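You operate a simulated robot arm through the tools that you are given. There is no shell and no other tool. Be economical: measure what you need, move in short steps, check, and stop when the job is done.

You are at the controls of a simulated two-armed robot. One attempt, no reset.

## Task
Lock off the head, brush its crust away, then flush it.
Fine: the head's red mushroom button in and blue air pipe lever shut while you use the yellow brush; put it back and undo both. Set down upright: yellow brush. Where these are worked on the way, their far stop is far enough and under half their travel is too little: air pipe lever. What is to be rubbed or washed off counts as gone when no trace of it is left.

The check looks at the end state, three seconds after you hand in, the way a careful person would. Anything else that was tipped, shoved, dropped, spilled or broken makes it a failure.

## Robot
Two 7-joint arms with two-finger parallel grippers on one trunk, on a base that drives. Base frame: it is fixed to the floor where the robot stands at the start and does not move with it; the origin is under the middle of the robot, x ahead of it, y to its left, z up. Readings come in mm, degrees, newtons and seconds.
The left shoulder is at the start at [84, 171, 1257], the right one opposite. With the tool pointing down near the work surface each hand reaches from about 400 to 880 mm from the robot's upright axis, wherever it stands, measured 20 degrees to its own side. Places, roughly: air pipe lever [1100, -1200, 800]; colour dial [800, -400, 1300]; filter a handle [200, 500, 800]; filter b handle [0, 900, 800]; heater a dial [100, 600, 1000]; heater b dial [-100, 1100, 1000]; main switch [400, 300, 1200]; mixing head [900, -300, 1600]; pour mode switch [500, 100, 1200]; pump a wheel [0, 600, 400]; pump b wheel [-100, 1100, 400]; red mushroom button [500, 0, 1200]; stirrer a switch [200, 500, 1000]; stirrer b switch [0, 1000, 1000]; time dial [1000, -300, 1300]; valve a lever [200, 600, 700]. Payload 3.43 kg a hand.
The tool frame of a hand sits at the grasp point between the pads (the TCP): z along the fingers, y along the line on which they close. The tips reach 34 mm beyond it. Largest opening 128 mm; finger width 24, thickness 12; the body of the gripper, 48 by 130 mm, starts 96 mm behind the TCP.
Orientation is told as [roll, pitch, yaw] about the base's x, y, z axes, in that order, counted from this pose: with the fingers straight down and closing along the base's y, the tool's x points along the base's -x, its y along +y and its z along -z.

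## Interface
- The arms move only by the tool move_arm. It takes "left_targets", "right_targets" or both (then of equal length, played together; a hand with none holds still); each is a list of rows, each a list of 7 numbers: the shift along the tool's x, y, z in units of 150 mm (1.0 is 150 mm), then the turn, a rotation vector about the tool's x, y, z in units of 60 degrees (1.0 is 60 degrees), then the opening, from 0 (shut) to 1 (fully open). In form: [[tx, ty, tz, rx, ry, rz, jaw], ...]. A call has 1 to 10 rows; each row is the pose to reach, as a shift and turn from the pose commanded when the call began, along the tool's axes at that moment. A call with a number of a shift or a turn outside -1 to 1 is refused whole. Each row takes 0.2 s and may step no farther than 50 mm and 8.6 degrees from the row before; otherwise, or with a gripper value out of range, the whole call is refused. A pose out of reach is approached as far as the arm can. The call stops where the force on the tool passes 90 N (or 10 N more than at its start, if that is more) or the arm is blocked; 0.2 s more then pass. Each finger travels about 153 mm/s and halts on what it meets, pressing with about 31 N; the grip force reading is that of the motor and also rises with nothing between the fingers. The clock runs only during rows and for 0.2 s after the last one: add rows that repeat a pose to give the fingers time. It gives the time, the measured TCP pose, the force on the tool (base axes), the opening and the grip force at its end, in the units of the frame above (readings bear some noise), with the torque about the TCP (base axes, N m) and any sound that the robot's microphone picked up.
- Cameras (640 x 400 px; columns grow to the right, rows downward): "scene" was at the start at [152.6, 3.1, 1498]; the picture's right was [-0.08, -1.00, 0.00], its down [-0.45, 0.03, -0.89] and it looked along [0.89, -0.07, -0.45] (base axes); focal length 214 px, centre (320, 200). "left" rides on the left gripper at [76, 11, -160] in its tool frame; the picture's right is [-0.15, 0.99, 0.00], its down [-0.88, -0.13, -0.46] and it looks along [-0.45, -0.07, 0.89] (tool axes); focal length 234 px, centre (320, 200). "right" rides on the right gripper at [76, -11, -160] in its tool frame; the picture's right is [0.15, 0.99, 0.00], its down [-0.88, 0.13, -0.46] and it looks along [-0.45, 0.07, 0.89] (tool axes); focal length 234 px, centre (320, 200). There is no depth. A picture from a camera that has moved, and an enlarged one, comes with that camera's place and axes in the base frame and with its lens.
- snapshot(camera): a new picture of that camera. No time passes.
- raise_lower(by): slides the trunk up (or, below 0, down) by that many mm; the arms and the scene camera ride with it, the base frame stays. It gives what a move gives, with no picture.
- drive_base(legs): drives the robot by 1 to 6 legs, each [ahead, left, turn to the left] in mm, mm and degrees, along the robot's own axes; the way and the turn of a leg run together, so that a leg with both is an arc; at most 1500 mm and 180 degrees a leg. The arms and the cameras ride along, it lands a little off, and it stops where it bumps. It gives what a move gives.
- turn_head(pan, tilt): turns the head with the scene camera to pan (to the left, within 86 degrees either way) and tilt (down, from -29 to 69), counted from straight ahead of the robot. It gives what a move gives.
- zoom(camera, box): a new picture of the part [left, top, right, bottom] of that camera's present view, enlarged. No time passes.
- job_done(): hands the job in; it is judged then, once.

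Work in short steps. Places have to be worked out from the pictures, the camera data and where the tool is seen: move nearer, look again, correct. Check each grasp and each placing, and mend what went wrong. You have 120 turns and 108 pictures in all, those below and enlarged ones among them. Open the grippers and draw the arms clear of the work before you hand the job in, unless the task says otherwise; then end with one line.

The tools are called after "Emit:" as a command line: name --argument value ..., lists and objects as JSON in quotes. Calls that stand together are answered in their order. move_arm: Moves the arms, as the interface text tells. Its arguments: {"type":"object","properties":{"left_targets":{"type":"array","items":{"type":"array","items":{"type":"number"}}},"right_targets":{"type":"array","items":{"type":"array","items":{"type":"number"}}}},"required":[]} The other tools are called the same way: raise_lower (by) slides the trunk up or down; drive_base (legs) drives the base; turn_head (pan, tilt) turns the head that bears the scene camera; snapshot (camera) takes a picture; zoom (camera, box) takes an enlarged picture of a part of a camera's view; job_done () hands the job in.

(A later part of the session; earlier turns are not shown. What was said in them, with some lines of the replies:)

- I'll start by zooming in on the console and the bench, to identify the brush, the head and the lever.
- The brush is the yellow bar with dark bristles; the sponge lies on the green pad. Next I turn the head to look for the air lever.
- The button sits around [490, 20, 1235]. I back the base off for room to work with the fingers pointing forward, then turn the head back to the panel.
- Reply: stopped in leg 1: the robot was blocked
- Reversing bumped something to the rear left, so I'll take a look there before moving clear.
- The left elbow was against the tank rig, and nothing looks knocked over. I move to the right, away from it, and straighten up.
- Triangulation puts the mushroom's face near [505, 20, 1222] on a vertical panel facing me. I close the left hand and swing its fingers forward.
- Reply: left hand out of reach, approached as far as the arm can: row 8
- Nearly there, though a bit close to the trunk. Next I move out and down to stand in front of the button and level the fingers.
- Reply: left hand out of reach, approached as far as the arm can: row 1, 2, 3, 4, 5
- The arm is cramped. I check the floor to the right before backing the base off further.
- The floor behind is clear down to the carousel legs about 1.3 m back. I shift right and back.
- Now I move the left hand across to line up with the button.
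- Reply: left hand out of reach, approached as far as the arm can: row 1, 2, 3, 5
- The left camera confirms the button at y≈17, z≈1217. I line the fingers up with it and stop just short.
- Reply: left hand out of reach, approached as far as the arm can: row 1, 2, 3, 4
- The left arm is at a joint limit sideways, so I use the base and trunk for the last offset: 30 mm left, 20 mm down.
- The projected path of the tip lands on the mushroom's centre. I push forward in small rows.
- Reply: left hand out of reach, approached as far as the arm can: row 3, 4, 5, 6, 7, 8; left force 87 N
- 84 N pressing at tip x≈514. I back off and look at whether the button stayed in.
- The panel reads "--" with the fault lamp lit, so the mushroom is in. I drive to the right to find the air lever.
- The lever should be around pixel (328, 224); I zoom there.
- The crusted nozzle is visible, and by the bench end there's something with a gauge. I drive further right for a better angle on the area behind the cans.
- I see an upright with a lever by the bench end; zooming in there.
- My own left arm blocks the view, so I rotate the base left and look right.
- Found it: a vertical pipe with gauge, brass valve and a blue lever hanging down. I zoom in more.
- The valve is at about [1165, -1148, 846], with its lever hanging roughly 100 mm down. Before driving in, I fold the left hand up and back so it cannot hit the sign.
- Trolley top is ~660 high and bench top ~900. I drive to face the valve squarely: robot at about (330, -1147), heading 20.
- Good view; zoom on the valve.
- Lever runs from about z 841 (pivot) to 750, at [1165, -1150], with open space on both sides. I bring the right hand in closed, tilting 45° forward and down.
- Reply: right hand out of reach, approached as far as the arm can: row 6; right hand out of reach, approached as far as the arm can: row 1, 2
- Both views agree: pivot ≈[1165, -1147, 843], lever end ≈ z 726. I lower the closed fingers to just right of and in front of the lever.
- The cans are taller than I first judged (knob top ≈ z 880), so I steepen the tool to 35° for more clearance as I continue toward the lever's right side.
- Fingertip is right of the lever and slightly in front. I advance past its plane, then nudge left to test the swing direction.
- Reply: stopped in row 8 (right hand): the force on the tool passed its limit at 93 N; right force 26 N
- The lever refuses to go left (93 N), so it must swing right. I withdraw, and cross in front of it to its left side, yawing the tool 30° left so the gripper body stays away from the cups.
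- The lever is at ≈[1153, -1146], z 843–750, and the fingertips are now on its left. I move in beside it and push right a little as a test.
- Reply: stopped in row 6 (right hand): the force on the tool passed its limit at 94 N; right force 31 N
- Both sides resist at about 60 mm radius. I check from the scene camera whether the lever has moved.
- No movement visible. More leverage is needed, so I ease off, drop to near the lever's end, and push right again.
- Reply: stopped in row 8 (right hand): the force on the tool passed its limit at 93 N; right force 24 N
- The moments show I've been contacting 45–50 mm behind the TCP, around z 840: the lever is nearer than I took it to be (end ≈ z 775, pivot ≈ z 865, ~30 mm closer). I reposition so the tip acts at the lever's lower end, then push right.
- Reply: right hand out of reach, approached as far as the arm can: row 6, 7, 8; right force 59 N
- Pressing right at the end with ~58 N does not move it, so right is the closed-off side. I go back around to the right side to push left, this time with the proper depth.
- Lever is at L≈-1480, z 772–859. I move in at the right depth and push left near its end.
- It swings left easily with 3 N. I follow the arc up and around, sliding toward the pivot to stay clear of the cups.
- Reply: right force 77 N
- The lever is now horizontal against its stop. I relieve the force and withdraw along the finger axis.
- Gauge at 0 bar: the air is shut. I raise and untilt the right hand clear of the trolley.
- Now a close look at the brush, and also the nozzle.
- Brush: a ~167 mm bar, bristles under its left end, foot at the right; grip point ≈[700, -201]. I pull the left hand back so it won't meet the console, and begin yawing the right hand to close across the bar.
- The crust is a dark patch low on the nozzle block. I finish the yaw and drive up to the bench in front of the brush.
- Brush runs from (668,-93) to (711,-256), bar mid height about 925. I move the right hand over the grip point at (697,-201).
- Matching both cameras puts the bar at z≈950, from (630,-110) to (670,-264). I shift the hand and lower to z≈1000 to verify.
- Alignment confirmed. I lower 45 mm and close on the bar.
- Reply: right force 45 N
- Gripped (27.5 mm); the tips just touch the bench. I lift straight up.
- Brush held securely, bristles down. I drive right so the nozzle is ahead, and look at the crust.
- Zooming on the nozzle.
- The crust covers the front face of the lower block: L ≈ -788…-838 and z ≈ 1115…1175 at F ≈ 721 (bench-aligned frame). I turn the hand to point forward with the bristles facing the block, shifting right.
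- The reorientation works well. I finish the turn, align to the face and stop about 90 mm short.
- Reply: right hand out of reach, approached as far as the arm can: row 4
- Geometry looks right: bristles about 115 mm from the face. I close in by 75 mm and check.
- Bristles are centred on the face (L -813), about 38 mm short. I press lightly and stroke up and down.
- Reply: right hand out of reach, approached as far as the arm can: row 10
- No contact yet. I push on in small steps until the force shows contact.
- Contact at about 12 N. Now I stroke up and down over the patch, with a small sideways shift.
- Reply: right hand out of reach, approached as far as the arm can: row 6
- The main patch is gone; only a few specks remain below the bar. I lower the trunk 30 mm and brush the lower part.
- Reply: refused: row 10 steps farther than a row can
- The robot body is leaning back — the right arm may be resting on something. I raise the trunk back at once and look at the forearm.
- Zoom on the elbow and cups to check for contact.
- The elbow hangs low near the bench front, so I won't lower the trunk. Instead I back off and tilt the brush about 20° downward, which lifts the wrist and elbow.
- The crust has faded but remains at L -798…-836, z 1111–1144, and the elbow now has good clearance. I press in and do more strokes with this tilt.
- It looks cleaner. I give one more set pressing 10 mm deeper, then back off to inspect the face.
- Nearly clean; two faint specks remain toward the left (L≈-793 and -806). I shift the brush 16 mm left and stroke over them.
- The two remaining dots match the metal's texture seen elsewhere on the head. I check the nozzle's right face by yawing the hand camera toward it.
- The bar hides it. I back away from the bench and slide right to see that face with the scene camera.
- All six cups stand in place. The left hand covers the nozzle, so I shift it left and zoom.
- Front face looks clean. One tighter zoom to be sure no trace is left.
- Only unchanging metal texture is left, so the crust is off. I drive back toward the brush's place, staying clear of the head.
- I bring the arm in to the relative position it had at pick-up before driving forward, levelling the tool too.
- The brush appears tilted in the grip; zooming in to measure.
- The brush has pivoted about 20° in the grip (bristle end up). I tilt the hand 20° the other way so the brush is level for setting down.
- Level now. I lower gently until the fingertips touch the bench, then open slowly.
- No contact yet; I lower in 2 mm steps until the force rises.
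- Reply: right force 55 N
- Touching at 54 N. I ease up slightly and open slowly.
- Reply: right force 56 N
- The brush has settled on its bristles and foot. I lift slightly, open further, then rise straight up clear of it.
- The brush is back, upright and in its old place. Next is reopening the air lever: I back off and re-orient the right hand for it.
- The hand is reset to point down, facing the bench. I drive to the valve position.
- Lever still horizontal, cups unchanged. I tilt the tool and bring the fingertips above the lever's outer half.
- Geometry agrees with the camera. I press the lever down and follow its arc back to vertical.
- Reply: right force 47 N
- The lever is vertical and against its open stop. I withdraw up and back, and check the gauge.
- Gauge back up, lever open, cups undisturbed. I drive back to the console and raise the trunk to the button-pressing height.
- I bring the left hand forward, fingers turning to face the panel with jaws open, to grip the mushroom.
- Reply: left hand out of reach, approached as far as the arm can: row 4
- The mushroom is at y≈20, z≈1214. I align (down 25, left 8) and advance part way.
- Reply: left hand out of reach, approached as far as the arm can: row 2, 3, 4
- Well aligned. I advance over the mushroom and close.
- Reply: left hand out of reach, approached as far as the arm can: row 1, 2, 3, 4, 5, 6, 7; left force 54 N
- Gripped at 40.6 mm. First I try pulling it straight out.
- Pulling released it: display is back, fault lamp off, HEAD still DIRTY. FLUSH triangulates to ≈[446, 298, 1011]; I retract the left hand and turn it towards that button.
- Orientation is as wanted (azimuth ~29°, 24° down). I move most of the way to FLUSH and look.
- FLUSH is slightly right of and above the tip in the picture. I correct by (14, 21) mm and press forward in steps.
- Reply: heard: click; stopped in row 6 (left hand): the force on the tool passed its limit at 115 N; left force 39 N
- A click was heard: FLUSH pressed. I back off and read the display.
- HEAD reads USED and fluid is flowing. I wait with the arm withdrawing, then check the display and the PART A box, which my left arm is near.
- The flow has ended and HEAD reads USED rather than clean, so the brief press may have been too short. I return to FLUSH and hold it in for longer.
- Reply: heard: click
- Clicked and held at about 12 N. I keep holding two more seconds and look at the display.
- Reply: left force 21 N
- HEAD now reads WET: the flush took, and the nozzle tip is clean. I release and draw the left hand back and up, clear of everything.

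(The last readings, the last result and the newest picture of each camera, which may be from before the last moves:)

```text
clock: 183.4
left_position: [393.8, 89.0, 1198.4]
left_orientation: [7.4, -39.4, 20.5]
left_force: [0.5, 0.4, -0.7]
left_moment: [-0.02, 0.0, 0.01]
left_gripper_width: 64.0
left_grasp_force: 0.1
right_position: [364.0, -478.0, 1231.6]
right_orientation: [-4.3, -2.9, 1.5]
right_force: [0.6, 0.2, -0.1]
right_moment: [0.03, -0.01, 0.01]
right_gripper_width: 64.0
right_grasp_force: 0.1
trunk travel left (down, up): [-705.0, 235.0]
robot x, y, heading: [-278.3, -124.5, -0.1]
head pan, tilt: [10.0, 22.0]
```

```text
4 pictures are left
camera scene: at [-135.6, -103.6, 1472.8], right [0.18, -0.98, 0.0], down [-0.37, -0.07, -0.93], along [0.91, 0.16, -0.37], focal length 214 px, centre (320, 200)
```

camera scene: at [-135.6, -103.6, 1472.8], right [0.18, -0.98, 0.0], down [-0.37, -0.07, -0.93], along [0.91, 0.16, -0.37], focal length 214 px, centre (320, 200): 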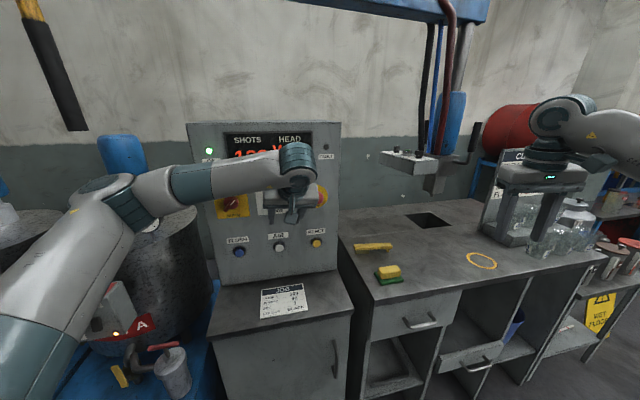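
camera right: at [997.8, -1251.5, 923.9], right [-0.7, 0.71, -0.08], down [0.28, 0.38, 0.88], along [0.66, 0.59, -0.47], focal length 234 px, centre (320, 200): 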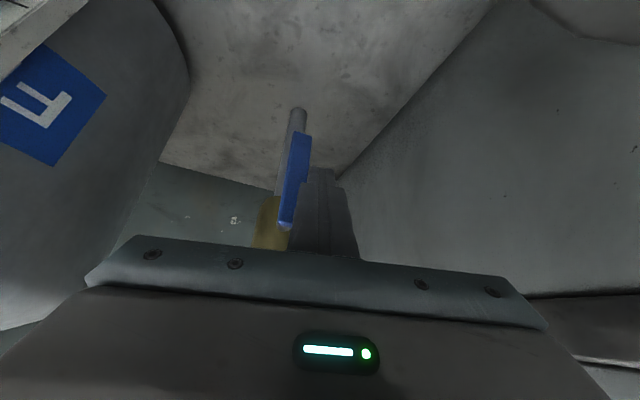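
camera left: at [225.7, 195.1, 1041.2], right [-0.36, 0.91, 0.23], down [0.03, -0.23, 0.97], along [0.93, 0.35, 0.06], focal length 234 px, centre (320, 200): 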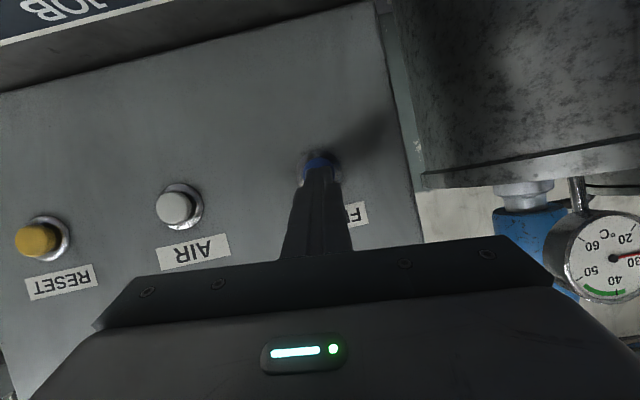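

The hand is still near the MODE knob, so I raise and withdraw it further and check the PART A box.

Emit:
move_arm --left_targets '[[-0.05, -0.05, -0.2, 0, 0.05, 0, 0.5], [-0.2, -0.15, -0.4, 0, 0.12, 0, 0.5], [-0.35, -0.25, -0.6, 0, 0.2, 0, 0.5], [-0.5, -0.35, -0.75, 0, 0.28, 0, 0.5], [-0.6, -0.4, -0.9, 0, 0.36, 0, 0.5], [-0.6, -0.4, -0.9, 0, 0.36, 0, 0.5]]'

Emit:
zoom --camera "scene" --box '[0, 120, 360, 400]'

```text
clock: 184.8
left_position: [410.0, 15.2, 1350.7]
left_orientation: [6.0, -18.0, 23.2]
left_force: [0.0, -0.6, 0.3]
left_moment: [0.04, -0.02, -0.04]
left_gripper_width: 63.9
left_grasp_force: 0.0
right_position: [365.6, -478.6, 1232.6]
right_orientation: [-4.3, -3.1, 1.6]
right_force: [0.1, 0.7, -0.5]
right_moment: [-0.04, -0.02, 0.0]
right_gripper_width: 63.9
right_grasp_force: 0.1
trunk travel left (down, up): [-705.0, 235.0]
robot x, y, heading: [-281.2, -123.5, 0.2]
head pan, tilt: [10.0, 22.0]
```

```text
1.43 times, centred on (180, 260) of scene
camera zoom: at [-135.0, -103.1, 1472.8], right [0.18, -0.98, 0.0], down [-0.37, -0.07, -0.93], along [0.91, 0.16, -0.38], focal length 306 px, centre (520, 114)
```

zoom: 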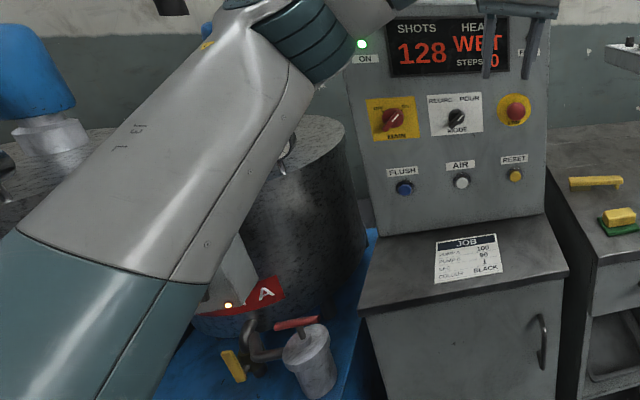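

I pull the hand back from the panel and look at the PART A box for a last check.

Emit:
move_arm --left_targets '[[0.2, 0, 0, 0, 0, 0, 0.5], [0.45, 0, 0, 0, 0.05, 0, 0.5], [0.7, 0, 0, 0, 0.1, 0, 0.5], [0.95, 0, 0, 0, 0.15, 0, 0.5], [0.95, 0, 0, 0, 0.15, 0, 0.5]]'

Emit:
turn_head --pan 45 --tilt 35

Emit:
snapshot --camera "scene"

```text
clock: 186.0
left_position: [284.3, -37.6, 1306.4]
left_orientation: [5.7, -9.1, 24.3]
left_force: [0.7, -0.7, 0.0]
left_moment: [-0.01, -0.01, 0.0]
left_gripper_width: 63.9
left_grasp_force: 0.0
right_position: [364.5, -477.5, 1232.3]
right_orientation: [-4.3, -3.0, 1.6]
right_force: [0.1, -0.5, -0.2]
right_moment: [0.01, 0.0, -0.01]
right_gripper_width: 64.2
right_grasp_force: 0.2
trunk travel left (down, up): [-705.0, 235.0]
robot x, y, heading: [-278.0, -120.9, 0.0]
head pan, tilt: [10.0, 22.0]
```

```text
clock: 187.0
left_position: [284.0, -37.1, 1308.4]
left_orientation: [5.9, -9.0, 24.3]
left_force: [-0.8, -0.2, 0.0]
left_moment: [0.02, 0.03, -0.01]
left_gripper_width: 63.9
left_grasp_force: 0.0
right_position: [364.3, -480.9, 1232.7]
right_orientation: [-4.2, -3.0, 1.5]
right_force: [-0.2, 0.7, 0.6]
right_moment: [-0.01, 0.0, 0.02]
right_gripper_width: 64.1
right_grasp_force: 0.1
trunk travel left (down, up): [-705.0, 235.0]
robot x, y, heading: [-277.9, -118.4, 0.1]
head pan, tilt: [45.0, 35.0]
```

```text
2 pictures are left
camera scene: at [-164.6, -57.7, 1452.3], right [0.71, -0.71, 0.0], down [-0.41, -0.41, -0.82], along [0.58, 0.58, -0.57], focal length 214 px, centre (320, 200)
```

scene: 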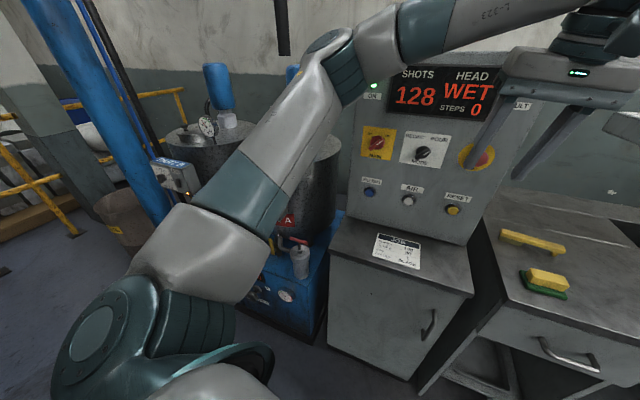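

I zoom on the PART B box to see whether it shows the same lamp, i.e. a normal powered state.

Emit:
zoom --camera "scene" --box '[140, 140, 220, 220]'

```text
5.00 times, centred on (180, 180) of scene
camera zoom: at [-164.6, -57.7, 1452.3], right [0.71, -0.71, 0.0], down [-0.41, -0.41, -0.82], along [0.58, 0.58, -0.57], focal length 1072 px, centre (1020, 300)
```

zoom: 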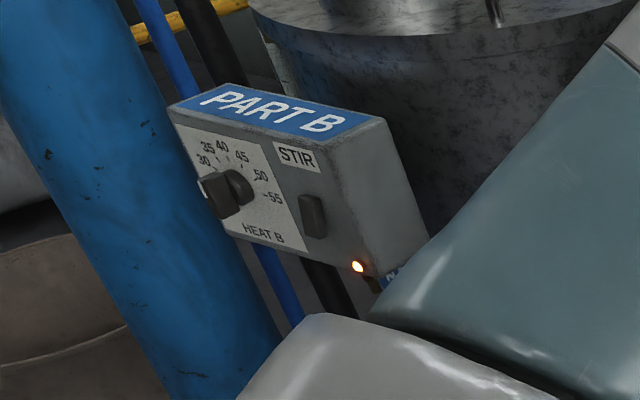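

PART B's lamp is lit too, so the PART A lamp is just the normal powered state. Both arms are clear with grippers open, the stop button is out, air is open, the brush is back upright and HEAD reads WET after the flush, so I hand in.

Emit:
job_done

```text
The job is handed in.
```

The head was locked off, brushed and flushed, then both locks were undone: the display now reads WET, the red button is out, the air lever is open and the yellow brush stands upright in its old place. FLUSH took two presses, because the first short one only brought the display to USED.
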